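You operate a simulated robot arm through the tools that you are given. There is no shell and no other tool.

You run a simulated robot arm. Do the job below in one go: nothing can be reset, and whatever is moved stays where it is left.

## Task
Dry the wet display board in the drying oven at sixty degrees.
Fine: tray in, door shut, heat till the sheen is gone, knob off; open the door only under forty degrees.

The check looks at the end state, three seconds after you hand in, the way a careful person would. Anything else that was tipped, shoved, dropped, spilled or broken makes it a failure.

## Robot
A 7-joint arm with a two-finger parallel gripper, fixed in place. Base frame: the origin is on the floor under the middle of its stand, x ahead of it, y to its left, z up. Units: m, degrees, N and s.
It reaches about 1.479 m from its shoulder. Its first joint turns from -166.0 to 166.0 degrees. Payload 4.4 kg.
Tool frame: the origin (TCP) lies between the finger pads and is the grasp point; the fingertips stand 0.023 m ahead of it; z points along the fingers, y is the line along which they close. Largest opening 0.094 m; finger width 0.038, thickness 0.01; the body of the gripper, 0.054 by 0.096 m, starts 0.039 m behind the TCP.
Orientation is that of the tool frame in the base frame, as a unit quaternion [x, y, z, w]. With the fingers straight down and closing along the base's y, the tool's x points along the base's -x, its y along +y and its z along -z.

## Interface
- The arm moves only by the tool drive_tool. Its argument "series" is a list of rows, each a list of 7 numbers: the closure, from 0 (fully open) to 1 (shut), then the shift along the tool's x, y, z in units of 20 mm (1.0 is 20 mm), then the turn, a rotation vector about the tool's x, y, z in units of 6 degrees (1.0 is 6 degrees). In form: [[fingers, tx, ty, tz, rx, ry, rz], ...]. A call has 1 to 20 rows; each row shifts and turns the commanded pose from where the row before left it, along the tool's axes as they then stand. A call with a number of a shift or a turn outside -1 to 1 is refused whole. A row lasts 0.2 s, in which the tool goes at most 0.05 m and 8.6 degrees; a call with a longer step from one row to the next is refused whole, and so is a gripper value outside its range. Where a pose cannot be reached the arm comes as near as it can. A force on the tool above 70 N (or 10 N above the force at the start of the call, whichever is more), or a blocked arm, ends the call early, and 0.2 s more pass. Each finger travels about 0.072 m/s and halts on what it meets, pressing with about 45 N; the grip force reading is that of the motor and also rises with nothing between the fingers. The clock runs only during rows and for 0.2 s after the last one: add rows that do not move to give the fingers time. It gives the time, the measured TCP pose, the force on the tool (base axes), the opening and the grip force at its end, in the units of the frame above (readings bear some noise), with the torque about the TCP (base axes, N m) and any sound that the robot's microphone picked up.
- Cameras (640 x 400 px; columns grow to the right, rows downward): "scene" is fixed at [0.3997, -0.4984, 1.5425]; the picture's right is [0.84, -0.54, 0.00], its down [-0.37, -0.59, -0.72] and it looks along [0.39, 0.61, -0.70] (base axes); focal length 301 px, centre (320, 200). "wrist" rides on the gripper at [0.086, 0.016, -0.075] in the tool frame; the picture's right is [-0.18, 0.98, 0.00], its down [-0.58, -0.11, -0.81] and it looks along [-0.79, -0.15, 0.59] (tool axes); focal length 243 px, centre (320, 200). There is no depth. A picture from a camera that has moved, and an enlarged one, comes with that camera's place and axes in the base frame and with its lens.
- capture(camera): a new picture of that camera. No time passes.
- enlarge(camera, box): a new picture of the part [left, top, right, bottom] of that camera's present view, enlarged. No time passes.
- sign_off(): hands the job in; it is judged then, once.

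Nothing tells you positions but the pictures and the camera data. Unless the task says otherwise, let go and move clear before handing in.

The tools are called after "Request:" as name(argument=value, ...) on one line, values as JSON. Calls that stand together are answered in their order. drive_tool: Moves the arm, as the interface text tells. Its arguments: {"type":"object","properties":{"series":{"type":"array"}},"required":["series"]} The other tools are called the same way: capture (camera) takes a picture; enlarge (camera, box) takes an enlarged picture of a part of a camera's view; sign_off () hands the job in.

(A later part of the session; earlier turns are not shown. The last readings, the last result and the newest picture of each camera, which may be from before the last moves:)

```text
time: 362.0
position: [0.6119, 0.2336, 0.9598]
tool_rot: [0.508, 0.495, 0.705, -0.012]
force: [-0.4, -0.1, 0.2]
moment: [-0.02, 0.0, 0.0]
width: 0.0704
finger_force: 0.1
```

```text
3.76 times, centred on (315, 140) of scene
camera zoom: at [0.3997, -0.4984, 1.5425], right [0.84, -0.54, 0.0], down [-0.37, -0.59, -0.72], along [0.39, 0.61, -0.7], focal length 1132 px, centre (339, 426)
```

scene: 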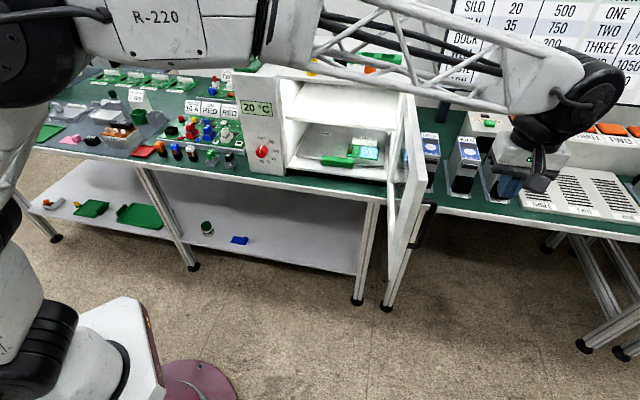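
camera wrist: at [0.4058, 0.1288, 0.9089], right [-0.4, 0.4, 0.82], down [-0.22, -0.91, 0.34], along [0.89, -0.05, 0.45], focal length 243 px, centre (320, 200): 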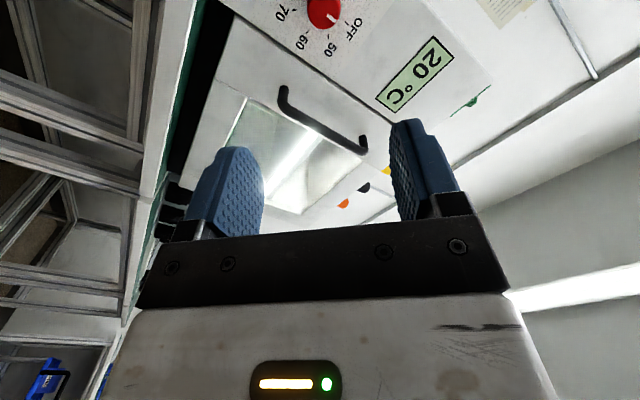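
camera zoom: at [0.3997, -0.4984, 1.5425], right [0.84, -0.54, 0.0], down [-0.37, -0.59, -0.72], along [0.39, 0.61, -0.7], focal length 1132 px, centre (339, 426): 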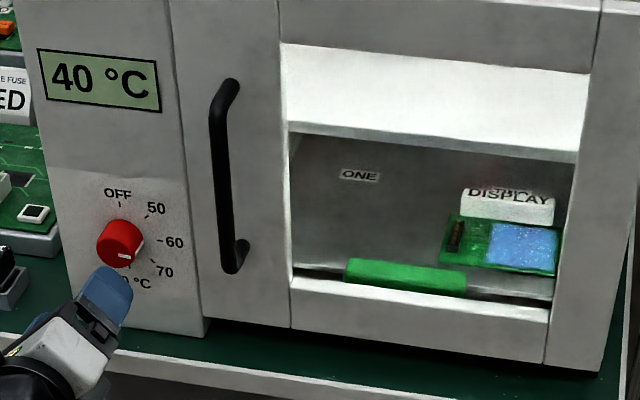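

The mark is at about 94–95°, just above 60 (roughly 61 °C), and the display is already at 40. Now I'll wait, checking the board and display as it heats.

Request:
drive_tool(series=[[0.25, 0, 0, 0, 0, 0, 0], [0.25, 0, 0, 0, 0, 0, 0], [0.25, 0, 0, 0, 0, 0, 0], [0.25, 0, 0, 0, 0, 0, 0], [0.25, 0, 0, 0, 0, 0, 0], [0.25, 0, 0, 0, 0, 0, 0], [0.25, 0, 0, 0, 0, 0, 0], [0.25, 0, 0, 0, 0, 0, 0], [0.25, 0, 0, 0, 0, 0, 0], [0.25, 0, 0, 0, 0, 0, 0], [0.25, 0, 0, 0, 0, 0, 0], [0.25, 0, 0, 0, 0, 0, 0], [0.25, 0, 0, 0, 0, 0, 0], [0.25, 0, 0, 0, 0, 0, 0], [0.25, 0, 0, 0, 0, 0, 0], [0.25, 0, 0, 0, 0, 0, 0], [0.25, 0, 0, 0, 0, 0, 0], [0.25, 0, 0, 0, 0, 0, 0], [0.25, 0, 0, 0, 0, 0, 0], [0.25, 0, 0, 0, 0, 0, 0]])

Request:
drive_tool(series=[[0.25, 0, 0, 0, 0, 0, 0], [0.25, 0, 0, 0, 0, 0, 0], [0.25, 0, 0, 0, 0, 0, 0], [0.25, 0, 0, 0, 0, 0, 0], [0.25, 0, 0, 0, 0, 0, 0], [0.25, 0, 0, 0, 0, 0, 0], [0.25, 0, 0, 0, 0, 0, 0], [0.25, 0, 0, 0, 0, 0, 0], [0.25, 0, 0, 0, 0, 0, 0], [0.25, 0, 0, 0, 0, 0, 0], [0.25, 0, 0, 0, 0, 0, 0], [0.25, 0, 0, 0, 0, 0, 0], [0.25, 0, 0, 0, 0, 0, 0], [0.25, 0, 0, 0, 0, 0, 0], [0.25, 0, 0, 0, 0, 0, 0], [0.25, 0, 0, 0, 0, 0, 0], [0.25, 0, 0, 0, 0, 0, 0], [0.25, 0, 0, 0, 0, 0, 0], [0.25, 0, 0, 0, 0, 0, 0], [0.25, 0, 0, 0, 0, 0, 0]])

Request:
enlarge(camera="scene", box=[230, 90, 400, 190])

Request:
drive_tool(series=[[0.25, 0, 0, 0, 0, 0, 0], [0.25, 0, 0, 0, 0, 0, 0], [0.25, 0, 0, 0, 0, 0, 0], [0.25, 0, 0, 0, 0, 0, 0], [0.25, 0, 0, 0, 0, 0, 0], [0.25, 0, 0, 0, 0, 0, 0], [0.25, 0, 0, 0, 0, 0, 0], [0.25, 0, 0, 0, 0, 0, 0], [0.25, 0, 0, 0, 0, 0, 0], [0.25, 0, 0, 0, 0, 0, 0], [0.25, 0, 0, 0, 0, 0, 0], [0.25, 0, 0, 0, 0, 0, 0], [0.25, 0, 0, 0, 0, 0, 0], [0.25, 0, 0, 0, 0, 0, 0], [0.25, 0, 0, 0, 0, 0, 0], [0.25, 0, 0, 0, 0, 0, 0], [0.25, 0, 0, 0, 0, 0, 0], [0.25, 0, 0, 0, 0, 0, 0], [0.25, 0, 0, 0, 0, 0, 0], [0.25, 0, 0, 0, 0, 0, 0]])

Request:
drive_tool(series=[[0.25, 0, 0, 0, 0, 0, 0], [0.25, 0, 0, 0, 0, 0, 0], [0.25, 0, 0, 0, 0, 0, 0], [0.25, 0, 0, 0, 0, 0, 0], [0.25, 0, 0, 0, 0, 0, 0], [0.25, 0, 0, 0, 0, 0, 0], [0.25, 0, 0, 0, 0, 0, 0], [0.25, 0, 0, 0, 0, 0, 0], [0.25, 0, 0, 0, 0, 0, 0], [0.25, 0, 0, 0, 0, 0, 0], [0.25, 0, 0, 0, 0, 0, 0], [0.25, 0, 0, 0, 0, 0, 0], [0.25, 0, 0, 0, 0, 0, 0], [0.25, 0, 0, 0, 0, 0, 0], [0.25, 0, 0, 0, 0, 0, 0], [0.25, 0, 0, 0, 0, 0, 0], [0.25, 0, 0, 0, 0, 0, 0], [0.25, 0, 0, 0, 0, 0, 0], [0.25, 0, 0, 0, 0, 0, 0], [0.25, 0, 0, 0, 0, 0, 0]])

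Request:
enlarge(camera="scene", box=[230, 90, 400, 190])

Request:
enlarge(camera="scene", box=[352, 142, 384, 162])

```text
time: 366.2
position: [0.6127, 0.2348, 0.9601]
tool_rot: [0.509, 0.493, 0.705, -0.012]
force: [-0.3, -0.2, 0.3]
moment: [-0.02, -0.01, -0.01]
width: 0.0707
finger_force: 0.0
```

```text
time: 370.4
position: [0.612, 0.2344, 0.9579]
tool_rot: [0.509, 0.493, 0.706, -0.011]
force: [0.1, -0.5, 0.2]
moment: [-0.02, 0.05, -0.03]
width: 0.0705
finger_force: 0.1
```

```text
3.76 times, centred on (315, 140) of scene
camera zoom: at [0.3997, -0.4984, 1.5425], right [0.84, -0.54, 0.0], down [-0.37, -0.59, -0.72], along [0.39, 0.61, -0.7], focal length 1132 px, centre (339, 426)
```

zoom: 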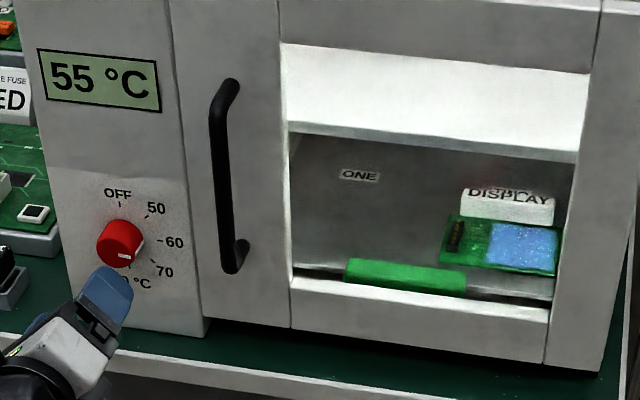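

```text
time: 374.6
position: [0.6128, 0.2326, 0.9603]
tool_rot: [0.508, 0.494, 0.705, -0.011]
force: [-0.2, 0.2, -1.2]
moment: [0.0, 0.04, 0.01]
width: 0.0703
finger_force: 0.2
```

```text
time: 378.8
position: [0.6121, 0.2328, 0.9602]
tool_rot: [0.508, 0.494, 0.705, -0.011]
force: [0.1, -1.0, -0.3]
moment: [-0.01, -0.01, 0.0]
width: 0.0704
finger_force: 0.0
```

```text
3.76 times, centred on (315, 140) of scene
camera zoom: at [0.3997, -0.4984, 1.5425], right [0.84, -0.54, 0.0], down [-0.37, -0.59, -0.72], along [0.39, 0.61, -0.7], focal length 1132 px, centre (339, 426)
```

zoom: 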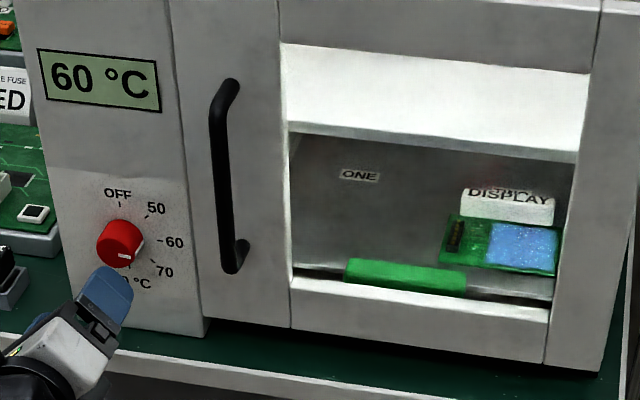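

```text
16.00 times, centred on (368, 152) of scene
camera zoom: at [0.3997, -0.4984, 1.5425], right [0.84, -0.54, 0.0], down [-0.37, -0.59, -0.72], along [0.39, 0.61, -0.7], focal length 4813 px, centre (-448, 968)
```

zoom: 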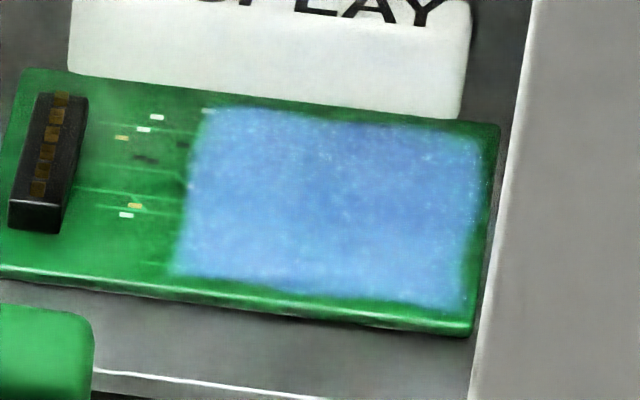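

Request:
drive_tool(series=[[0.25, 0, 0, 0, 0, 0, 0], [0.25, 0, 0, 0, 0, 0, 0], [0.25, 0, 0, 0, 0, 0, 0], [0.25, 0, 0, 0, 0, 0, 0], [0.25, 0, 0, 0, 0, 0, 0], [0.25, 0, 0, 0, 0, 0, 0], [0.25, 0, 0, 0, 0, 0, 0], [0.25, 0, 0, 0, 0, 0, 0], [0.25, 0, 0, 0, 0, 0, 0], [0.25, 0, 0, 0, 0, 0, 0], [0.25, 0, 0, 0, 0, 0, 0], [0.25, 0, 0, 0, 0, 0, 0], [0.25, 0, 0, 0, 0, 0, 0], [0.25, 0, 0, 0, 0, 0, 0], [0.25, 0, 0, 0, 0, 0, 0], [0.25, 0, 0, 0, 0, 0, 0], [0.25, 0, 0, 0, 0, 0, 0], [0.25, 0, 0, 0, 0, 0, 0], [0.25, 0, 0, 0, 0, 0, 0], [0.25, 0, 0, 0, 0, 0, 0]])

Request:
drive_tool(series=[[0.25, 0, 0, 0, 0, 0, 0], [0.25, 0, 0, 0, 0, 0, 0], [0.25, 0, 0, 0, 0, 0, 0], [0.25, 0, 0, 0, 0, 0, 0], [0.25, 0, 0, 0, 0, 0, 0], [0.25, 0, 0, 0, 0, 0, 0], [0.25, 0, 0, 0, 0, 0, 0], [0.25, 0, 0, 0, 0, 0, 0], [0.25, 0, 0, 0, 0, 0, 0], [0.25, 0, 0, 0, 0, 0, 0], [0.25, 0, 0, 0, 0, 0, 0], [0.25, 0, 0, 0, 0, 0, 0], [0.25, 0, 0, 0, 0, 0, 0], [0.25, 0, 0, 0, 0, 0, 0], [0.25, 0, 0, 0, 0, 0, 0], [0.25, 0, 0, 0, 0, 0, 0], [0.25, 0, 0, 0, 0, 0, 0], [0.25, 0, 0, 0, 0, 0, 0], [0.25, 0, 0, 0, 0, 0, 0], [0.25, 0, 0, 0, 0, 0, 0]])

Request:
drive_tool(series=[[0.25, 0, 0, 0, 0, 0, 0], [0.25, 0, 0, 0, 0, 0, 0], [0.25, 0, 0, 0, 0, 0, 0], [0.25, 0, 0, 0, 0, 0, 0], [0.25, 0, 0, 0, 0, 0, 0], [0.25, 0, 0, 0, 0, 0, 0], [0.25, 0, 0, 0, 0, 0, 0], [0.25, 0, 0, 0, 0, 0, 0], [0.25, 0, 0, 0, 0, 0, 0], [0.25, 0, 0, 0, 0, 0, 0], [0.25, 0, 0, 0, 0, 0, 0], [0.25, 0, 0, 0, 0, 0, 0], [0.25, 0, 0, 0, 0, 0, 0], [0.25, 0, 0, 0, 0, 0, 0], [0.25, 0, 0, 0, 0, 0, 0], [0.25, 0, 0, 0, 0, 0, 0], [0.25, 0, 0, 0, 0, 0, 0], [0.25, 0, 0, 0, 0, 0, 0], [0.25, 0, 0, 0, 0, 0, 0], [0.25, 0, 0, 0, 0, 0, 0]])

Request:
drive_tool(series=[[0.25, 0, 0, 0, 0, 0, 0], [0.25, 0, 0, 0, 0, 0, 0], [0.25, 0, 0, 0, 0, 0, 0], [0.25, 0, 0, 0, 0, 0, 0], [0.25, 0, 0, 0, 0, 0, 0], [0.25, 0, 0, 0, 0, 0, 0], [0.25, 0, 0, 0, 0, 0, 0], [0.25, 0, 0, 0, 0, 0, 0], [0.25, 0, 0, 0, 0, 0, 0], [0.25, 0, 0, 0, 0, 0, 0], [0.25, 0, 0, 0, 0, 0, 0], [0.25, 0, 0, 0, 0, 0, 0], [0.25, 0, 0, 0, 0, 0, 0], [0.25, 0, 0, 0, 0, 0, 0], [0.25, 0, 0, 0, 0, 0, 0], [0.25, 0, 0, 0, 0, 0, 0], [0.25, 0, 0, 0, 0, 0, 0], [0.25, 0, 0, 0, 0, 0, 0], [0.25, 0, 0, 0, 0, 0, 0], [0.25, 0, 0, 0, 0, 0, 0]])

Request:
drive_tool(series=[[0.25, 0, 0, 0, 0, 0, 0], [0.25, 0, 0, 0, 0, 0, 0], [0.25, 0, 0, 0, 0, 0, 0], [0.25, 0, 0, 0, 0, 0, 0], [0.25, 0, 0, 0, 0, 0, 0], [0.25, 0, 0, 0, 0, 0, 0], [0.25, 0, 0, 0, 0, 0, 0], [0.25, 0, 0, 0, 0, 0, 0], [0.25, 0, 0, 0, 0, 0, 0], [0.25, 0, 0, 0, 0, 0, 0], [0.25, 0, 0, 0, 0, 0, 0], [0.25, 0, 0, 0, 0, 0, 0], [0.25, 0, 0, 0, 0, 0, 0], [0.25, 0, 0, 0, 0, 0, 0], [0.25, 0, 0, 0, 0, 0, 0], [0.25, 0, 0, 0, 0, 0, 0], [0.25, 0, 0, 0, 0, 0, 0], [0.25, 0, 0, 0, 0, 0, 0], [0.25, 0, 0, 0, 0, 0, 0], [0.25, 0, 0, 0, 0, 0, 0]])

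Request:
drive_tool(series=[[0.25, 0, 0, 0, 0, 0, 0], [0.25, 0, 0, 0, 0, 0, 0], [0.25, 0, 0, 0, 0, 0, 0], [0.25, 0, 0, 0, 0, 0, 0], [0.25, 0, 0, 0, 0, 0, 0], [0.25, 0, 0, 0, 0, 0, 0], [0.25, 0, 0, 0, 0, 0, 0], [0.25, 0, 0, 0, 0, 0, 0], [0.25, 0, 0, 0, 0, 0, 0], [0.25, 0, 0, 0, 0, 0, 0], [0.25, 0, 0, 0, 0, 0, 0], [0.25, 0, 0, 0, 0, 0, 0], [0.25, 0, 0, 0, 0, 0, 0], [0.25, 0, 0, 0, 0, 0, 0], [0.25, 0, 0, 0, 0, 0, 0], [0.25, 0, 0, 0, 0, 0, 0], [0.25, 0, 0, 0, 0, 0, 0], [0.25, 0, 0, 0, 0, 0, 0], [0.25, 0, 0, 0, 0, 0, 0], [0.25, 0, 0, 0, 0, 0, 0]])

Request:
enlarge(camera="scene", box=[230, 90, 400, 190])

Request:
enlarge(camera="scene", box=[352, 142, 384, 162])

```text
time: 383.0
position: [0.6125, 0.2339, 0.9585]
tool_rot: [0.509, 0.493, 0.705, -0.012]
force: [-0.4, -0.3, -0.7]
moment: [0.02, 0.02, 0.01]
width: 0.0706
finger_force: 0.1
```

```text
time: 387.2
position: [0.6119, 0.2335, 0.9598]
tool_rot: [0.509, 0.493, 0.706, -0.012]
force: [-0.3, 0.4, 0.2]
moment: [0.0, -0.04, 0.0]
width: 0.0703
finger_force: 0.1
```

```text
time: 391.4
position: [0.6109, 0.2336, 0.9589]
tool_rot: [0.509, 0.494, 0.705, -0.011]
force: [0.3, 0.7, 0.4]
moment: [-0.01, -0.01, 0.0]
width: 0.0705
finger_force: 0.0
```

```text
time: 395.6
position: [0.6121, 0.234, 0.959]
tool_rot: [0.509, 0.494, 0.705, -0.012]
force: [-0.7, -0.2, 0.0]
moment: [-0.02, -0.01, 0.02]
width: 0.0705
finger_force: 0.1
```

```text
time: 399.8
position: [0.6123, 0.234, 0.9594]
tool_rot: [0.509, 0.494, 0.705, -0.011]
force: [-0.5, 0.4, 0.4]
moment: [0.01, 0.0, 0.03]
width: 0.0707
finger_force: 0.0
```

```text
time: 404.0
position: [0.612, 0.233, 0.9588]
tool_rot: [0.509, 0.493, 0.705, -0.011]
force: [1.5, 0.6, 0.6]
moment: [-0.01, 0.01, -0.04]
width: 0.0705
finger_force: 0.1
```

```text
3.76 times, centred on (315, 140) of scene
camera zoom: at [0.3997, -0.4984, 1.5425], right [0.84, -0.54, 0.0], down [-0.37, -0.59, -0.72], along [0.39, 0.61, -0.7], focal length 1132 px, centre (339, 426)
```

zoom: 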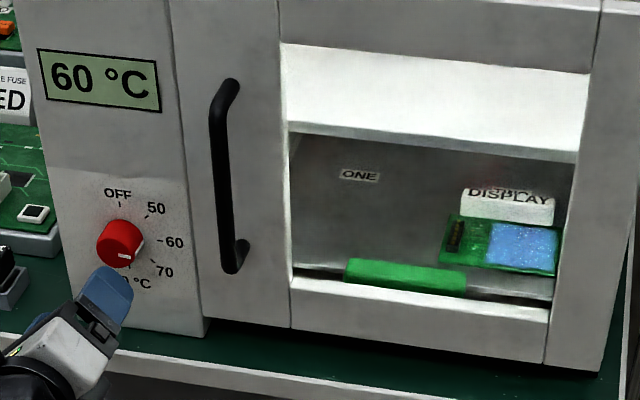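

```text
16.00 times, centred on (368, 152) of scene
camera zoom: at [0.3997, -0.4984, 1.5425], right [0.84, -0.54, 0.0], down [-0.37, -0.59, -0.72], along [0.39, 0.61, -0.7], focal length 4813 px, centre (-448, 968)
```

zoom: 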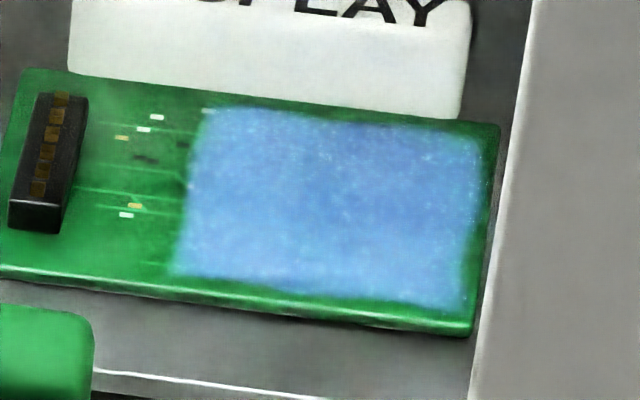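

Still at 60 °C with no visible change. I'll keep holding well past the previous duration.

Request:
drive_tool(series=[[0.25, 0, 0, 0, 0, 0, 0], [0.25, 0, 0, 0, 0, 0, 0], [0.25, 0, 0, 0, 0, 0, 0], [0.25, 0, 0, 0, 0, 0, 0], [0.25, 0, 0, 0, 0, 0, 0], [0.25, 0, 0, 0, 0, 0, 0], [0.25, 0, 0, 0, 0, 0, 0], [0.25, 0, 0, 0, 0, 0, 0], [0.25, 0, 0, 0, 0, 0, 0], [0.25, 0, 0, 0, 0, 0, 0], [0.25, 0, 0, 0, 0, 0, 0], [0.25, 0, 0, 0, 0, 0, 0], [0.25, 0, 0, 0, 0, 0, 0], [0.25, 0, 0, 0, 0, 0, 0], [0.25, 0, 0, 0, 0, 0, 0], [0.25, 0, 0, 0, 0, 0, 0], [0.25, 0, 0, 0, 0, 0, 0], [0.25, 0, 0, 0, 0, 0, 0], [0.25, 0, 0, 0, 0, 0, 0], [0.25, 0, 0, 0, 0, 0, 0]])

Request:
drive_tool(series=[[0.25, 0, 0, 0, 0, 0, 0], [0.25, 0, 0, 0, 0, 0, 0], [0.25, 0, 0, 0, 0, 0, 0], [0.25, 0, 0, 0, 0, 0, 0], [0.25, 0, 0, 0, 0, 0, 0], [0.25, 0, 0, 0, 0, 0, 0], [0.25, 0, 0, 0, 0, 0, 0], [0.25, 0, 0, 0, 0, 0, 0], [0.25, 0, 0, 0, 0, 0, 0], [0.25, 0, 0, 0, 0, 0, 0], [0.25, 0, 0, 0, 0, 0, 0], [0.25, 0, 0, 0, 0, 0, 0], [0.25, 0, 0, 0, 0, 0, 0], [0.25, 0, 0, 0, 0, 0, 0], [0.25, 0, 0, 0, 0, 0, 0], [0.25, 0, 0, 0, 0, 0, 0], [0.25, 0, 0, 0, 0, 0, 0], [0.25, 0, 0, 0, 0, 0, 0], [0.25, 0, 0, 0, 0, 0, 0], [0.25, 0, 0, 0, 0, 0, 0]])

Request:
drive_tool(series=[[0.25, 0, 0, 0, 0, 0, 0], [0.25, 0, 0, 0, 0, 0, 0], [0.25, 0, 0, 0, 0, 0, 0], [0.25, 0, 0, 0, 0, 0, 0], [0.25, 0, 0, 0, 0, 0, 0], [0.25, 0, 0, 0, 0, 0, 0], [0.25, 0, 0, 0, 0, 0, 0], [0.25, 0, 0, 0, 0, 0, 0], [0.25, 0, 0, 0, 0, 0, 0], [0.25, 0, 0, 0, 0, 0, 0], [0.25, 0, 0, 0, 0, 0, 0], [0.25, 0, 0, 0, 0, 0, 0], [0.25, 0, 0, 0, 0, 0, 0], [0.25, 0, 0, 0, 0, 0, 0], [0.25, 0, 0, 0, 0, 0, 0], [0.25, 0, 0, 0, 0, 0, 0], [0.25, 0, 0, 0, 0, 0, 0], [0.25, 0, 0, 0, 0, 0, 0], [0.25, 0, 0, 0, 0, 0, 0], [0.25, 0, 0, 0, 0, 0, 0]])

Request:
drive_tool(series=[[0.25, 0, 0, 0, 0, 0, 0], [0.25, 0, 0, 0, 0, 0, 0], [0.25, 0, 0, 0, 0, 0, 0], [0.25, 0, 0, 0, 0, 0, 0], [0.25, 0, 0, 0, 0, 0, 0], [0.25, 0, 0, 0, 0, 0, 0], [0.25, 0, 0, 0, 0, 0, 0], [0.25, 0, 0, 0, 0, 0, 0], [0.25, 0, 0, 0, 0, 0, 0], [0.25, 0, 0, 0, 0, 0, 0], [0.25, 0, 0, 0, 0, 0, 0], [0.25, 0, 0, 0, 0, 0, 0], [0.25, 0, 0, 0, 0, 0, 0], [0.25, 0, 0, 0, 0, 0, 0], [0.25, 0, 0, 0, 0, 0, 0], [0.25, 0, 0, 0, 0, 0, 0], [0.25, 0, 0, 0, 0, 0, 0], [0.25, 0, 0, 0, 0, 0, 0], [0.25, 0, 0, 0, 0, 0, 0], [0.25, 0, 0, 0, 0, 0, 0]])

Request:
drive_tool(series=[[0.25, 0, 0, 0, 0, 0, 0], [0.25, 0, 0, 0, 0, 0, 0], [0.25, 0, 0, 0, 0, 0, 0], [0.25, 0, 0, 0, 0, 0, 0], [0.25, 0, 0, 0, 0, 0, 0], [0.25, 0, 0, 0, 0, 0, 0], [0.25, 0, 0, 0, 0, 0, 0], [0.25, 0, 0, 0, 0, 0, 0], [0.25, 0, 0, 0, 0, 0, 0], [0.25, 0, 0, 0, 0, 0, 0], [0.25, 0, 0, 0, 0, 0, 0], [0.25, 0, 0, 0, 0, 0, 0], [0.25, 0, 0, 0, 0, 0, 0], [0.25, 0, 0, 0, 0, 0, 0], [0.25, 0, 0, 0, 0, 0, 0], [0.25, 0, 0, 0, 0, 0, 0], [0.25, 0, 0, 0, 0, 0, 0], [0.25, 0, 0, 0, 0, 0, 0], [0.25, 0, 0, 0, 0, 0, 0], [0.25, 0, 0, 0, 0, 0, 0]])

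Request:
drive_tool(series=[[0.25, 0, 0, 0, 0, 0, 0], [0.25, 0, 0, 0, 0, 0, 0], [0.25, 0, 0, 0, 0, 0, 0], [0.25, 0, 0, 0, 0, 0, 0], [0.25, 0, 0, 0, 0, 0, 0], [0.25, 0, 0, 0, 0, 0, 0], [0.25, 0, 0, 0, 0, 0, 0], [0.25, 0, 0, 0, 0, 0, 0], [0.25, 0, 0, 0, 0, 0, 0], [0.25, 0, 0, 0, 0, 0, 0], [0.25, 0, 0, 0, 0, 0, 0], [0.25, 0, 0, 0, 0, 0, 0], [0.25, 0, 0, 0, 0, 0, 0], [0.25, 0, 0, 0, 0, 0, 0], [0.25, 0, 0, 0, 0, 0, 0], [0.25, 0, 0, 0, 0, 0, 0], [0.25, 0, 0, 0, 0, 0, 0], [0.25, 0, 0, 0, 0, 0, 0], [0.25, 0, 0, 0, 0, 0, 0], [0.25, 0, 0, 0, 0, 0, 0]])

Request:
drive_tool(series=[[0.25, 0, 0, 0, 0, 0, 0], [0.25, 0, 0, 0, 0, 0, 0], [0.25, 0, 0, 0, 0, 0, 0], [0.25, 0, 0, 0, 0, 0, 0], [0.25, 0, 0, 0, 0, 0, 0], [0.25, 0, 0, 0, 0, 0, 0], [0.25, 0, 0, 0, 0, 0, 0], [0.25, 0, 0, 0, 0, 0, 0], [0.25, 0, 0, 0, 0, 0, 0], [0.25, 0, 0, 0, 0, 0, 0], [0.25, 0, 0, 0, 0, 0, 0], [0.25, 0, 0, 0, 0, 0, 0], [0.25, 0, 0, 0, 0, 0, 0], [0.25, 0, 0, 0, 0, 0, 0], [0.25, 0, 0, 0, 0, 0, 0], [0.25, 0, 0, 0, 0, 0, 0], [0.25, 0, 0, 0, 0, 0, 0], [0.25, 0, 0, 0, 0, 0, 0], [0.25, 0, 0, 0, 0, 0, 0], [0.25, 0, 0, 0, 0, 0, 0]])

Request:
drive_tool(series=[[0.25, 0, 0, 0, 0, 0, 0], [0.25, 0, 0, 0, 0, 0, 0], [0.25, 0, 0, 0, 0, 0, 0], [0.25, 0, 0, 0, 0, 0, 0], [0.25, 0, 0, 0, 0, 0, 0], [0.25, 0, 0, 0, 0, 0, 0], [0.25, 0, 0, 0, 0, 0, 0], [0.25, 0, 0, 0, 0, 0, 0], [0.25, 0, 0, 0, 0, 0, 0], [0.25, 0, 0, 0, 0, 0, 0], [0.25, 0, 0, 0, 0, 0, 0], [0.25, 0, 0, 0, 0, 0, 0], [0.25, 0, 0, 0, 0, 0, 0], [0.25, 0, 0, 0, 0, 0, 0], [0.25, 0, 0, 0, 0, 0, 0], [0.25, 0, 0, 0, 0, 0, 0], [0.25, 0, 0, 0, 0, 0, 0], [0.25, 0, 0, 0, 0, 0, 0], [0.25, 0, 0, 0, 0, 0, 0], [0.25, 0, 0, 0, 0, 0, 0]])

Request:
enlarge(camera="scene", box=[230, 90, 400, 190])

Request:
enlarge(camera="scene", box=[352, 142, 384, 162])

```text
time: 408.2
position: [0.6123, 0.2332, 0.9589]
tool_rot: [0.508, 0.494, 0.705, -0.012]
force: [0.1, 0.2, 0.4]
moment: [0.0, 0.01, -0.01]
width: 0.0705
finger_force: 0.1
```

```text
time: 412.4
position: [0.6118, 0.2321, 0.9594]
tool_rot: [0.508, 0.494, 0.705, -0.012]
force: [-0.6, -0.4, 0.8]
moment: [0.0, 0.05, 0.02]
width: 0.0707
finger_force: 0.1
```

```text
time: 416.6
position: [0.6119, 0.2333, 0.9588]
tool_rot: [0.508, 0.495, 0.705, -0.012]
force: [0.3, -0.2, -0.3]
moment: [0.04, -0.01, 0.02]
width: 0.0702
finger_force: 0.0
```

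```text
time: 420.8
position: [0.6123, 0.2339, 0.9591]
tool_rot: [0.509, 0.494, 0.705, -0.012]
force: [0.1, 0.5, -0.3]
moment: [-0.03, -0.01, -0.01]
width: 0.0706
finger_force: 0.2
```

```text
time: 425.0
position: [0.6118, 0.2328, 0.9579]
tool_rot: [0.509, 0.493, 0.705, -0.011]
force: [0.1, 0.4, -0.2]
moment: [0.01, 0.01, -0.01]
width: 0.0705
finger_force: 0.0
```

```text
time: 429.2
position: [0.6118, 0.2327, 0.9598]
tool_rot: [0.509, 0.493, 0.705, -0.012]
force: [-0.9, -0.8, -0.6]
moment: [-0.01, 0.0, -0.01]
width: 0.0704
finger_force: 0.1
```

```text
time: 433.4
position: [0.6123, 0.2339, 0.9594]
tool_rot: [0.509, 0.494, 0.705, -0.012]
force: [0.6, 0.4, -0.2]
moment: [0.0, -0.04, -0.01]
width: 0.0707
finger_force: 0.1
```

```text
time: 437.6
position: [0.6123, 0.234, 0.9585]
tool_rot: [0.509, 0.493, 0.705, -0.011]
force: [0.0, 0.7, 0.3]
moment: [-0.04, 0.0, 0.03]
width: 0.0706
finger_force: 0.0
```

```text
3.76 times, centred on (315, 140) of scene
camera zoom: at [0.3997, -0.4984, 1.5425], right [0.84, -0.54, 0.0], down [-0.37, -0.59, -0.72], along [0.39, 0.61, -0.7], focal length 1132 px, centre (339, 426)
```

zoom: 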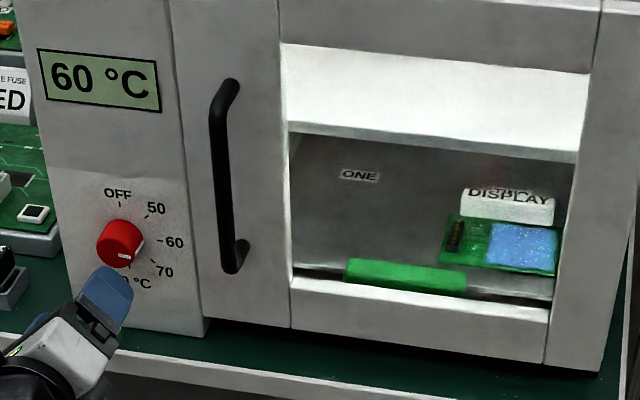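

```text
16.00 times, centred on (368, 152) of scene
camera zoom: at [0.3997, -0.4984, 1.5425], right [0.84, -0.54, 0.0], down [-0.37, -0.59, -0.72], along [0.39, 0.61, -0.7], focal length 4813 px, centre (-448, 968)
```

zoom: 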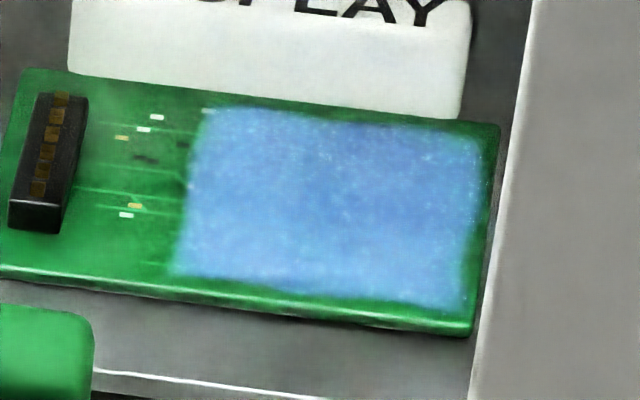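

No change yet. One more long hold, to exceed any earlier continuous stretch at 60 °C, before concluding.

Request:
drive_tool(series=[[0.25, 0, 0, 0, 0, 0, 0], [0.25, 0, 0, 0, 0, 0, 0], [0.25, 0, 0, 0, 0, 0, 0], [0.25, 0, 0, 0, 0, 0, 0], [0.25, 0, 0, 0, 0, 0, 0], [0.25, 0, 0, 0, 0, 0, 0], [0.25, 0, 0, 0, 0, 0, 0], [0.25, 0, 0, 0, 0, 0, 0], [0.25, 0, 0, 0, 0, 0, 0], [0.25, 0, 0, 0, 0, 0, 0], [0.25, 0, 0, 0, 0, 0, 0], [0.25, 0, 0, 0, 0, 0, 0], [0.25, 0, 0, 0, 0, 0, 0], [0.25, 0, 0, 0, 0, 0, 0], [0.25, 0, 0, 0, 0, 0, 0], [0.25, 0, 0, 0, 0, 0, 0], [0.25, 0, 0, 0, 0, 0, 0], [0.25, 0, 0, 0, 0, 0, 0], [0.25, 0, 0, 0, 0, 0, 0], [0.25, 0, 0, 0, 0, 0, 0]])

Request:
drive_tool(series=[[0.25, 0, 0, 0, 0, 0, 0], [0.25, 0, 0, 0, 0, 0, 0], [0.25, 0, 0, 0, 0, 0, 0], [0.25, 0, 0, 0, 0, 0, 0], [0.25, 0, 0, 0, 0, 0, 0], [0.25, 0, 0, 0, 0, 0, 0], [0.25, 0, 0, 0, 0, 0, 0], [0.25, 0, 0, 0, 0, 0, 0], [0.25, 0, 0, 0, 0, 0, 0], [0.25, 0, 0, 0, 0, 0, 0], [0.25, 0, 0, 0, 0, 0, 0], [0.25, 0, 0, 0, 0, 0, 0], [0.25, 0, 0, 0, 0, 0, 0], [0.25, 0, 0, 0, 0, 0, 0], [0.25, 0, 0, 0, 0, 0, 0], [0.25, 0, 0, 0, 0, 0, 0], [0.25, 0, 0, 0, 0, 0, 0], [0.25, 0, 0, 0, 0, 0, 0], [0.25, 0, 0, 0, 0, 0, 0], [0.25, 0, 0, 0, 0, 0, 0]])

Request:
drive_tool(series=[[0.25, 0, 0, 0, 0, 0, 0], [0.25, 0, 0, 0, 0, 0, 0], [0.25, 0, 0, 0, 0, 0, 0], [0.25, 0, 0, 0, 0, 0, 0], [0.25, 0, 0, 0, 0, 0, 0], [0.25, 0, 0, 0, 0, 0, 0], [0.25, 0, 0, 0, 0, 0, 0], [0.25, 0, 0, 0, 0, 0, 0], [0.25, 0, 0, 0, 0, 0, 0], [0.25, 0, 0, 0, 0, 0, 0], [0.25, 0, 0, 0, 0, 0, 0], [0.25, 0, 0, 0, 0, 0, 0], [0.25, 0, 0, 0, 0, 0, 0], [0.25, 0, 0, 0, 0, 0, 0], [0.25, 0, 0, 0, 0, 0, 0], [0.25, 0, 0, 0, 0, 0, 0], [0.25, 0, 0, 0, 0, 0, 0], [0.25, 0, 0, 0, 0, 0, 0], [0.25, 0, 0, 0, 0, 0, 0], [0.25, 0, 0, 0, 0, 0, 0]])

Request:
drive_tool(series=[[0.25, 0, 0, 0, 0, 0, 0], [0.25, 0, 0, 0, 0, 0, 0], [0.25, 0, 0, 0, 0, 0, 0], [0.25, 0, 0, 0, 0, 0, 0], [0.25, 0, 0, 0, 0, 0, 0], [0.25, 0, 0, 0, 0, 0, 0], [0.25, 0, 0, 0, 0, 0, 0], [0.25, 0, 0, 0, 0, 0, 0], [0.25, 0, 0, 0, 0, 0, 0], [0.25, 0, 0, 0, 0, 0, 0], [0.25, 0, 0, 0, 0, 0, 0], [0.25, 0, 0, 0, 0, 0, 0], [0.25, 0, 0, 0, 0, 0, 0], [0.25, 0, 0, 0, 0, 0, 0], [0.25, 0, 0, 0, 0, 0, 0], [0.25, 0, 0, 0, 0, 0, 0], [0.25, 0, 0, 0, 0, 0, 0], [0.25, 0, 0, 0, 0, 0, 0], [0.25, 0, 0, 0, 0, 0, 0], [0.25, 0, 0, 0, 0, 0, 0]])

Request:
drive_tool(series=[[0.25, 0, 0, 0, 0, 0, 0], [0.25, 0, 0, 0, 0, 0, 0], [0.25, 0, 0, 0, 0, 0, 0], [0.25, 0, 0, 0, 0, 0, 0], [0.25, 0, 0, 0, 0, 0, 0], [0.25, 0, 0, 0, 0, 0, 0], [0.25, 0, 0, 0, 0, 0, 0], [0.25, 0, 0, 0, 0, 0, 0], [0.25, 0, 0, 0, 0, 0, 0], [0.25, 0, 0, 0, 0, 0, 0], [0.25, 0, 0, 0, 0, 0, 0], [0.25, 0, 0, 0, 0, 0, 0], [0.25, 0, 0, 0, 0, 0, 0], [0.25, 0, 0, 0, 0, 0, 0], [0.25, 0, 0, 0, 0, 0, 0], [0.25, 0, 0, 0, 0, 0, 0], [0.25, 0, 0, 0, 0, 0, 0], [0.25, 0, 0, 0, 0, 0, 0], [0.25, 0, 0, 0, 0, 0, 0], [0.25, 0, 0, 0, 0, 0, 0]])

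Request:
drive_tool(series=[[0.25, 0, 0, 0, 0, 0, 0], [0.25, 0, 0, 0, 0, 0, 0], [0.25, 0, 0, 0, 0, 0, 0], [0.25, 0, 0, 0, 0, 0, 0], [0.25, 0, 0, 0, 0, 0, 0], [0.25, 0, 0, 0, 0, 0, 0], [0.25, 0, 0, 0, 0, 0, 0], [0.25, 0, 0, 0, 0, 0, 0], [0.25, 0, 0, 0, 0, 0, 0], [0.25, 0, 0, 0, 0, 0, 0], [0.25, 0, 0, 0, 0, 0, 0], [0.25, 0, 0, 0, 0, 0, 0], [0.25, 0, 0, 0, 0, 0, 0], [0.25, 0, 0, 0, 0, 0, 0], [0.25, 0, 0, 0, 0, 0, 0], [0.25, 0, 0, 0, 0, 0, 0], [0.25, 0, 0, 0, 0, 0, 0], [0.25, 0, 0, 0, 0, 0, 0], [0.25, 0, 0, 0, 0, 0, 0], [0.25, 0, 0, 0, 0, 0, 0]])

Request:
drive_tool(series=[[0.25, 0, 0, 0, 0, 0, 0], [0.25, 0, 0, 0, 0, 0, 0], [0.25, 0, 0, 0, 0, 0, 0], [0.25, 0, 0, 0, 0, 0, 0], [0.25, 0, 0, 0, 0, 0, 0], [0.25, 0, 0, 0, 0, 0, 0], [0.25, 0, 0, 0, 0, 0, 0], [0.25, 0, 0, 0, 0, 0, 0], [0.25, 0, 0, 0, 0, 0, 0], [0.25, 0, 0, 0, 0, 0, 0], [0.25, 0, 0, 0, 0, 0, 0], [0.25, 0, 0, 0, 0, 0, 0], [0.25, 0, 0, 0, 0, 0, 0], [0.25, 0, 0, 0, 0, 0, 0], [0.25, 0, 0, 0, 0, 0, 0], [0.25, 0, 0, 0, 0, 0, 0], [0.25, 0, 0, 0, 0, 0, 0], [0.25, 0, 0, 0, 0, 0, 0], [0.25, 0, 0, 0, 0, 0, 0], [0.25, 0, 0, 0, 0, 0, 0]])

Request:
drive_tool(series=[[0.25, 0, 0, 0, 0, 0, 0], [0.25, 0, 0, 0, 0, 0, 0], [0.25, 0, 0, 0, 0, 0, 0], [0.25, 0, 0, 0, 0, 0, 0], [0.25, 0, 0, 0, 0, 0, 0], [0.25, 0, 0, 0, 0, 0, 0], [0.25, 0, 0, 0, 0, 0, 0], [0.25, 0, 0, 0, 0, 0, 0], [0.25, 0, 0, 0, 0, 0, 0], [0.25, 0, 0, 0, 0, 0, 0], [0.25, 0, 0, 0, 0, 0, 0], [0.25, 0, 0, 0, 0, 0, 0], [0.25, 0, 0, 0, 0, 0, 0], [0.25, 0, 0, 0, 0, 0, 0], [0.25, 0, 0, 0, 0, 0, 0], [0.25, 0, 0, 0, 0, 0, 0], [0.25, 0, 0, 0, 0, 0, 0], [0.25, 0, 0, 0, 0, 0, 0], [0.25, 0, 0, 0, 0, 0, 0], [0.25, 0, 0, 0, 0, 0, 0]])

Request:
drive_tool(series=[[0.25, 0, 0, 0, 0, 0, 0], [0.25, 0, 0, 0, 0, 0, 0], [0.25, 0, 0, 0, 0, 0, 0], [0.25, 0, 0, 0, 0, 0, 0], [0.25, 0, 0, 0, 0, 0, 0], [0.25, 0, 0, 0, 0, 0, 0], [0.25, 0, 0, 0, 0, 0, 0], [0.25, 0, 0, 0, 0, 0, 0], [0.25, 0, 0, 0, 0, 0, 0], [0.25, 0, 0, 0, 0, 0, 0], [0.25, 0, 0, 0, 0, 0, 0], [0.25, 0, 0, 0, 0, 0, 0], [0.25, 0, 0, 0, 0, 0, 0], [0.25, 0, 0, 0, 0, 0, 0], [0.25, 0, 0, 0, 0, 0, 0], [0.25, 0, 0, 0, 0, 0, 0], [0.25, 0, 0, 0, 0, 0, 0], [0.25, 0, 0, 0, 0, 0, 0], [0.25, 0, 0, 0, 0, 0, 0], [0.25, 0, 0, 0, 0, 0, 0]])

Request:
drive_tool(series=[[0.25, 0, 0, 0, 0, 0, 0], [0.25, 0, 0, 0, 0, 0, 0], [0.25, 0, 0, 0, 0, 0, 0], [0.25, 0, 0, 0, 0, 0, 0], [0.25, 0, 0, 0, 0, 0, 0], [0.25, 0, 0, 0, 0, 0, 0], [0.25, 0, 0, 0, 0, 0, 0], [0.25, 0, 0, 0, 0, 0, 0], [0.25, 0, 0, 0, 0, 0, 0], [0.25, 0, 0, 0, 0, 0, 0], [0.25, 0, 0, 0, 0, 0, 0], [0.25, 0, 0, 0, 0, 0, 0], [0.25, 0, 0, 0, 0, 0, 0], [0.25, 0, 0, 0, 0, 0, 0], [0.25, 0, 0, 0, 0, 0, 0], [0.25, 0, 0, 0, 0, 0, 0], [0.25, 0, 0, 0, 0, 0, 0], [0.25, 0, 0, 0, 0, 0, 0], [0.25, 0, 0, 0, 0, 0, 0], [0.25, 0, 0, 0, 0, 0, 0]])

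Request:
enlarge(camera="scene", box=[230, 90, 400, 190])

Request:
enlarge(camera="scene", box=[352, 142, 384, 162])

```text
time: 441.8
position: [0.6118, 0.2328, 0.9592]
tool_rot: [0.509, 0.493, 0.706, -0.011]
force: [-0.5, -0.1, 0.7]
moment: [-0.03, 0.0, 0.0]
width: 0.0703
finger_force: 0.1
```

```text
time: 446.0
position: [0.6115, 0.2325, 0.9588]
tool_rot: [0.509, 0.493, 0.705, -0.011]
force: [0.5, -0.4, 0.1]
moment: [0.0, 0.0, 0.0]
width: 0.0704
finger_force: 0.1
```

```text
time: 450.2
position: [0.613, 0.2341, 0.9582]
tool_rot: [0.509, 0.494, 0.705, -0.012]
force: [-0.3, 0.2, -0.2]
moment: [-0.01, -0.02, 0.0]
width: 0.0702
finger_force: 0.1
```

```text
time: 454.4
position: [0.6113, 0.2331, 0.9584]
tool_rot: [0.509, 0.494, 0.705, -0.011]
force: [-0.3, 0.1, -0.4]
moment: [-0.02, -0.03, 0.01]
width: 0.0707
finger_force: 0.0
```

```text
time: 458.6
position: [0.6118, 0.2324, 0.9594]
tool_rot: [0.508, 0.494, 0.705, -0.012]
force: [0.0, -0.7, 0.1]
moment: [-0.01, -0.01, -0.05]
width: 0.0705
finger_force: 0.2
```

```text
time: 462.8
position: [0.6127, 0.2337, 0.9595]
tool_rot: [0.509, 0.493, 0.705, -0.011]
force: [0.4, 0.0, 0.1]
moment: [-0.03, 0.0, 0.0]
width: 0.0704
finger_force: 0.1
```

```text
time: 467.0
position: [0.6119, 0.2323, 0.9589]
tool_rot: [0.508, 0.494, 0.705, -0.011]
force: [-0.5, -0.3, -0.3]
moment: [0.0, 0.0, -0.01]
width: 0.0702
finger_force: 0.2
```

```text
time: 471.2
position: [0.6117, 0.2336, 0.9597]
tool_rot: [0.509, 0.494, 0.705, -0.012]
force: [0.5, 0.4, -0.2]
moment: [-0.01, -0.02, 0.0]
width: 0.0704
finger_force: 0.2
```

```text
time: 475.4
position: [0.6113, 0.2339, 0.9593]
tool_rot: [0.509, 0.493, 0.706, -0.011]
force: [0.9, 0.6, -0.3]
moment: [0.02, 0.0, 0.02]
width: 0.0705
finger_force: 0.1
```

```text
time: 479.6
position: [0.6119, 0.2332, 0.958]
tool_rot: [0.509, 0.494, 0.705, -0.012]
force: [-0.4, -0.1, -0.3]
moment: [0.01, 0.0, 0.0]
width: 0.0706
finger_force: 0.1
```

```text
3.76 times, centred on (315, 140) of scene
camera zoom: at [0.3997, -0.4984, 1.5425], right [0.84, -0.54, 0.0], down [-0.37, -0.59, -0.72], along [0.39, 0.61, -0.7], focal length 1132 px, centre (339, 426)
```

zoom: 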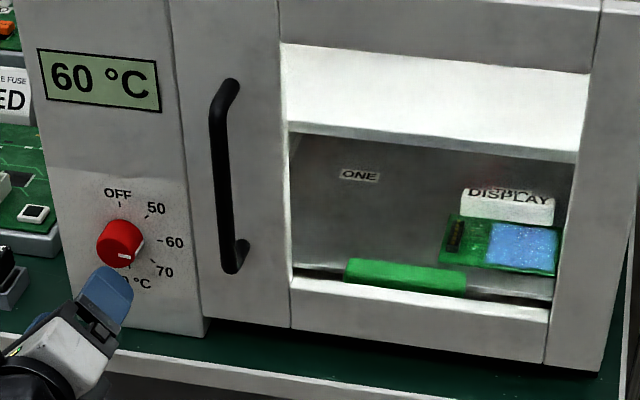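

```text
16.00 times, centred on (368, 152) of scene
camera zoom: at [0.3997, -0.4984, 1.5425], right [0.84, -0.54, 0.0], down [-0.37, -0.59, -0.72], along [0.39, 0.61, -0.7], focal length 4813 px, centre (-448, 968)
```

zoom: 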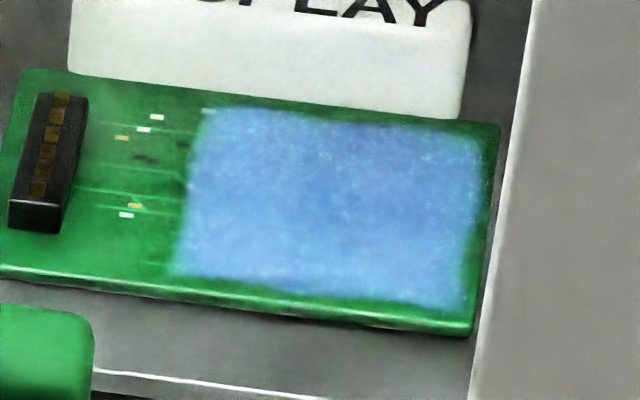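

After a cumulative 3½ minutes at 60 °C the blue area is unchanged, so it's the display's own surface; the wet sheen (the white beads) went for good in the first cycle. Now turning the knob off.

Request:
drive_tool(series=[[0.25, 0.117, 0.021, 0.9, 0, 0, 0], [0.25, 0, 0, 0.9, 0, 0, 0], [0.25, 0, 0, 0.9, 0, 0, 0], [0.25, 0, 0, 0.9, 0, 0, 0], [0.25, 0, 0, 0.8, 0, 0, 0], [0.25, 0, 0, 0, 0, 0, 0], [0.6, 0, 0, 0, 0, 0, 0], [1, 0, 0, 0, 0, 0, 0], [1, 0, 0, 0, 0, 0, 0]])

Request:
enlarge(camera="wrist", box=[160, 0, 480, 240])

```text
time: 481.6
position: [0.6716, 0.2975, 0.9604]
tool_rot: [0.509, 0.494, 0.705, -0.011]
force: [-13.2, 54.9, -28.8]
moment: [0.16, -0.21, -0.16]
width: 0.0353
finger_force: 44.6
```

```text
1.67 times, centred on (320, 120) of wrist
camera zoom: at [0.5862, 0.2764, 1.0347], right [0.6, -0.59, 0.54], down [-0.34, -0.8, -0.49], along [0.72, 0.11, -0.68], focal length 404 px, centre (320, 333)
```

zoom: 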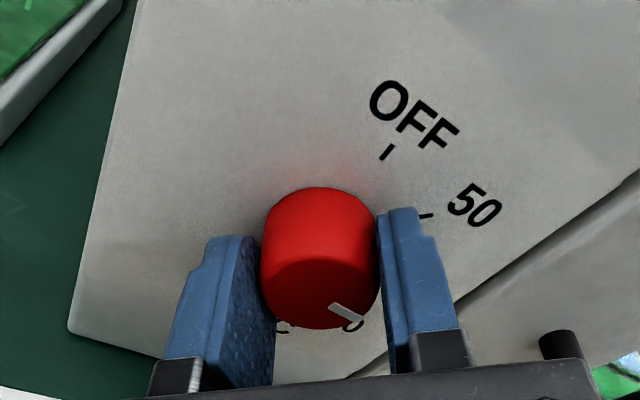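

Request:
drive_tool(series=[[1, 0.01, -0.06, 0.01, 0, 0, 0], [1, 0, 0, 0, 0, 0, 0]])

Request:
drive_tool(series=[[1, 0, 0, 0, 0, 0, -0.5], [1, 0, 0, 0, 0, 0, -0.5], [1, 0, 0, 0, 0, 0, -0.5], [1, 0, 0, 0, 0, 0, -0.5]])

```text
time: 482.2
position: [0.672, 0.2965, 0.9593]
tool_rot: [0.509, 0.494, 0.705, -0.012]
force: [-12.2, 32.5, -37.8]
moment: [-0.03, 0.04, -0.32]
width: 0.0351
finger_force: 45.3
```

```text
time: 483.2
position: [0.6706, 0.2967, 0.9597]
tool_rot: [0.455, 0.545, 0.702, 0.062]
force: [3.9, 23.6, -51.3]
moment: [-0.03, 0.04, -0.92]
width: 0.0348
finger_force: 45.1
```

Request:
drive_tool(series=[[1, -0.02, -0.06, 0.01, 0, 0, 0], [1, 0, 0, 0, 0, 0, -0.5], [1, 0, 0, 0, 0, 0, -0.5], [1, 0, 0, 0, 0, 0, -0.5], [1, 0, 0, 0, 0, 0, -0.5]])

```text
time: 484.4
position: [0.672, 0.297, 0.9601]
tool_rot: [0.394, 0.589, 0.692, 0.136]
force: [-26.7, -15.7, -29.2]
moment: [0.07, -0.08, 0.31]
width: 0.0351
finger_force: 44.8
```

Request:
drive_tool(series=[[1, 0, -0.03, -0.01, 0, 0, 0], [1, 0, 0, 0, 0, 0, -0.5], [1, 0, 0, 0, 0, 0, -0.5], [1, 0, 0, 0, 0, 0, -0.5], [1, 0, 0, 0, 0, 0, -0.5]])

Request:
drive_tool(series=[[1, 0, 0, 0, 0, 0, -0.5], [1, 0, 0, 0, 0, 0, -0.5], [1, 0, 0, 0, 0, 0, -0.5], [1, 0, 0, 0, 0, 0, -0.5]])

```text
time: 485.6
position: [0.6712, 0.2959, 0.9594]
tool_rot: [0.331, 0.626, 0.674, 0.208]
force: [-0.2, -36.8, -7.1]
moment: [0.31, -0.3, -1.26]
width: 0.035
finger_force: 44.9
```

```text
time: 486.6
position: [0.6724, 0.297, 0.9598]
tool_rot: [0.263, 0.658, 0.649, 0.277]
force: [19.5, -26.8, -9.8]
moment: [0.29, -0.26, -0.75]
width: 0.0353
finger_force: 45.5
```

Request:
drive_tool(series=[[1, -0.02, 0, 0, 0, 0, -0.5], [1, 0, 0, 0, 0, 0, -0.5], [1, 0, 0, 0, 0, 0, -0.5], [1, 0, 0, 0, 0, 0, -0.5]])

Request:
drive_tool(series=[[1, 0, 0, 0, 0, 0, -0.5], [1, 0, 0, 0, 0, 0, -0.5], [1, 0, 0, 0, 0, 0, -0.5], [1, 0, 0, 0, 0, 0, -0.5]])

```text
time: 487.6
position: [0.6707, 0.2957, 0.9595]
tool_rot: [0.193, 0.682, 0.617, 0.343]
force: [-33.4, -41.7, 19.1]
moment: [0.61, -0.62, -0.09]
width: 0.0352
finger_force: 45.1
```

```text
time: 488.6
position: [0.6721, 0.2973, 0.9594]
tool_rot: [0.121, 0.699, 0.577, 0.405]
force: [-18.8, -34.6, 14.9]
moment: [-0.1, 0.06, 0.6]
width: 0.0349
finger_force: 45.1
```

Request:
drive_tool(series=[[1, 0, 0.01, -0.015, 0, 0, -0.5], [1, 0, 0, 0, 0, 0, -0.5], [1, 0, 0, 0, 0, 0, -0.5], [1, 0, 0, 0, 0, 0, -0.5], [1, 0, 0, 0, 0, 0, -0.5], [1, 0, 0, 0, 0, 0, -0.5]])

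Request:
enlarge(camera="scene", box=[240, 130, 288, 170])

Request:
enlarge(camera="wrist", box=[160, 0, 480, 240])

```text
time: 490.0
position: [0.6714, 0.2974, 0.9599]
tool_rot: [0.01, 0.708, 0.507, 0.491]
force: [25.4, 1.4, 1.8]
moment: [-0.52, 0.47, 0.73]
width: 0.0353
finger_force: 44.7
```

```text
10.00 times, centred on (264, 150) of scene
camera zoom: at [0.3997, -0.4984, 1.5425], right [0.84, -0.54, 0.0], down [-0.37, -0.59, -0.72], along [0.39, 0.61, -0.7], focal length 3008 px, centre (880, 700)
```

zoom: 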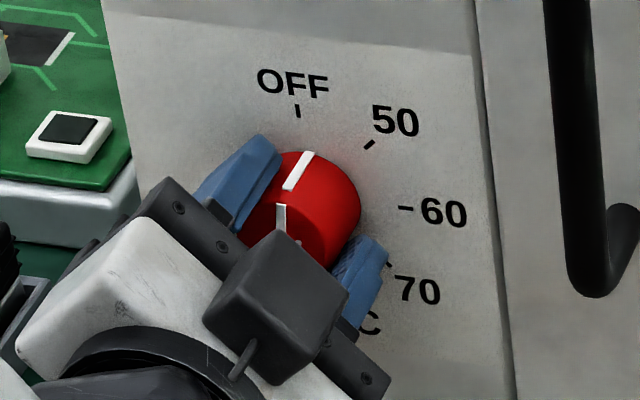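

```text
1.67 times, centred on (320, 120) of wrist
camera zoom: at [0.5663, 0.2953, 0.9132], right [-0.38, 0.38, 0.84], down [-0.22, -0.92, 0.32], along [0.9, -0.06, 0.43], focal length 404 px, centre (320, 333)
```

zoom: 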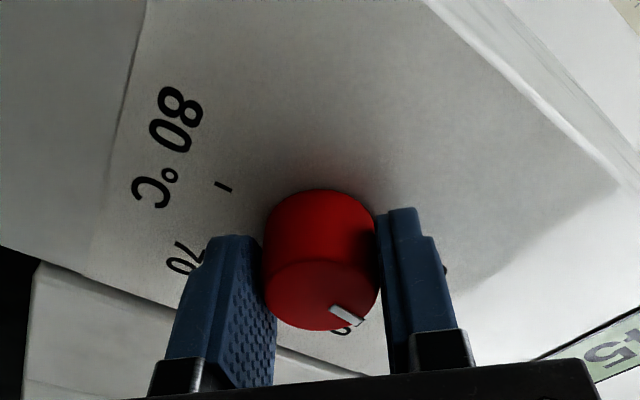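

About 6° short of OFF. Finishing the turn.

Request:
drive_tool(series=[[1, 0, 0, 0, 0, 0, -0.4], [1, 0, 0, 0, 0, 0, -0.4], [1, 0, 0, 0, 0, 0, -0.3], [1, 0, 0, 0, 0, 0, 0]])

Request:
enlarge(camera="scene", box=[240, 130, 288, 170])

```text
time: 491.0
position: [0.6721, 0.2967, 0.96]
tool_rot: [-0.03, 0.708, 0.477, 0.519]
force: [46.7, 8.6, -3.5]
moment: [0.22, -0.23, 0.34]
width: 0.0351
finger_force: 45.5
```

```text
10.00 times, centred on (264, 150) of scene
camera zoom: at [0.3997, -0.4984, 1.5425], right [0.84, -0.54, 0.0], down [-0.37, -0.59, -0.72], along [0.39, 0.61, -0.7], focal length 3008 px, centre (880, 700)
```

zoom: 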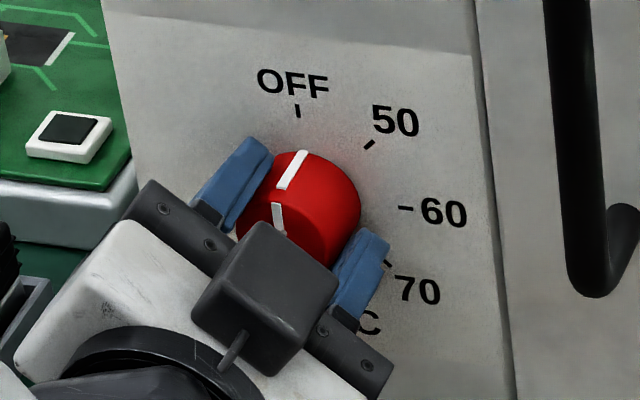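

The mark matches the OFF position. Releasing and backing off.

Request:
drive_tool(series=[[0.5, 0, 0, 0, 0, 0, 0], [0.25, 0, 0, 0, 0, 0, 0], [0.25, 0, 0, 0, 0, 0, 0], [0.25, 0, 0, -0.6, 0, 0, 0], [0.25, 0, 0, -0.9, 0, 0, 0], [0.25, 0, 0, -1, 0, 0, 0], [0.25, 0, 0, -1, 0, 0, 0], [0.25, 0, 0, -1, 0, 0, 0], [0.25, 0, 0, -1, 0, 0, 0], [0.25, 0, 0, -1, 0, 0, 0], [0.25, 0, 0, -1, 0, 0, 0], [0.25, 0, 0, 0, 0, 0, 0]])

Request:
enlarge(camera="scene", box=[240, 130, 288, 170])

Request:
enlarge(camera="scene", box=[220, 50, 430, 230])

```text
time: 493.6
position: [0.5644, 0.1912, 0.9615]
tool_rot: [-0.031, 0.708, 0.478, 0.519]
force: [0.6, -0.6, 0.2]
moment: [0.01, 0.0, 0.01]
width: 0.0704
finger_force: 0.1
```

```text
10.00 times, centred on (264, 150) of scene
camera zoom: at [0.3997, -0.4984, 1.5425], right [0.84, -0.54, 0.0], down [-0.37, -0.59, -0.72], along [0.39, 0.61, -0.7], focal length 3008 px, centre (880, 700)
```

zoom: 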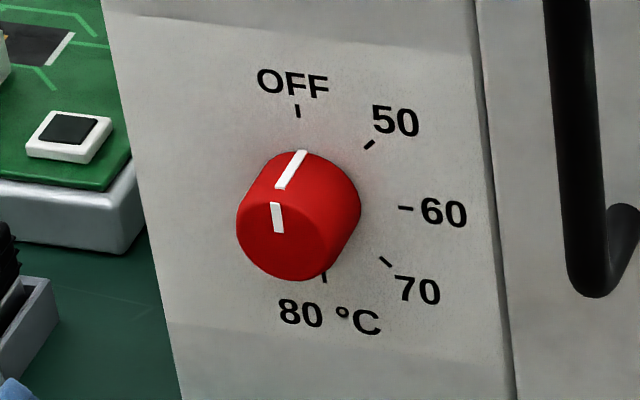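

```text
2.22 times, centred on (325, 140) of scene
camera zoom: at [0.3997, -0.4984, 1.5425], right [0.84, -0.54, 0.0], down [-0.37, -0.59, -0.72], along [0.39, 0.61, -0.7], focal length 668 px, centre (309, 333)
```

zoom: 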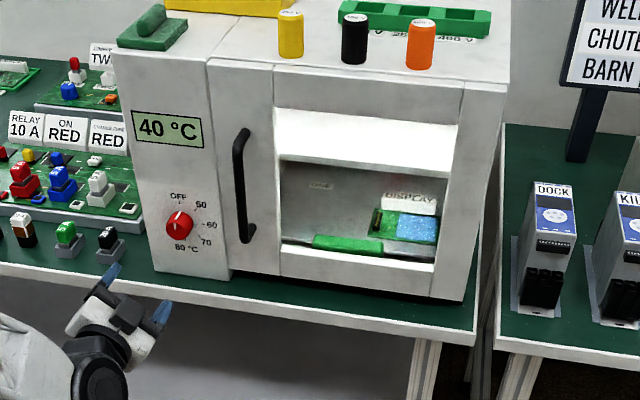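

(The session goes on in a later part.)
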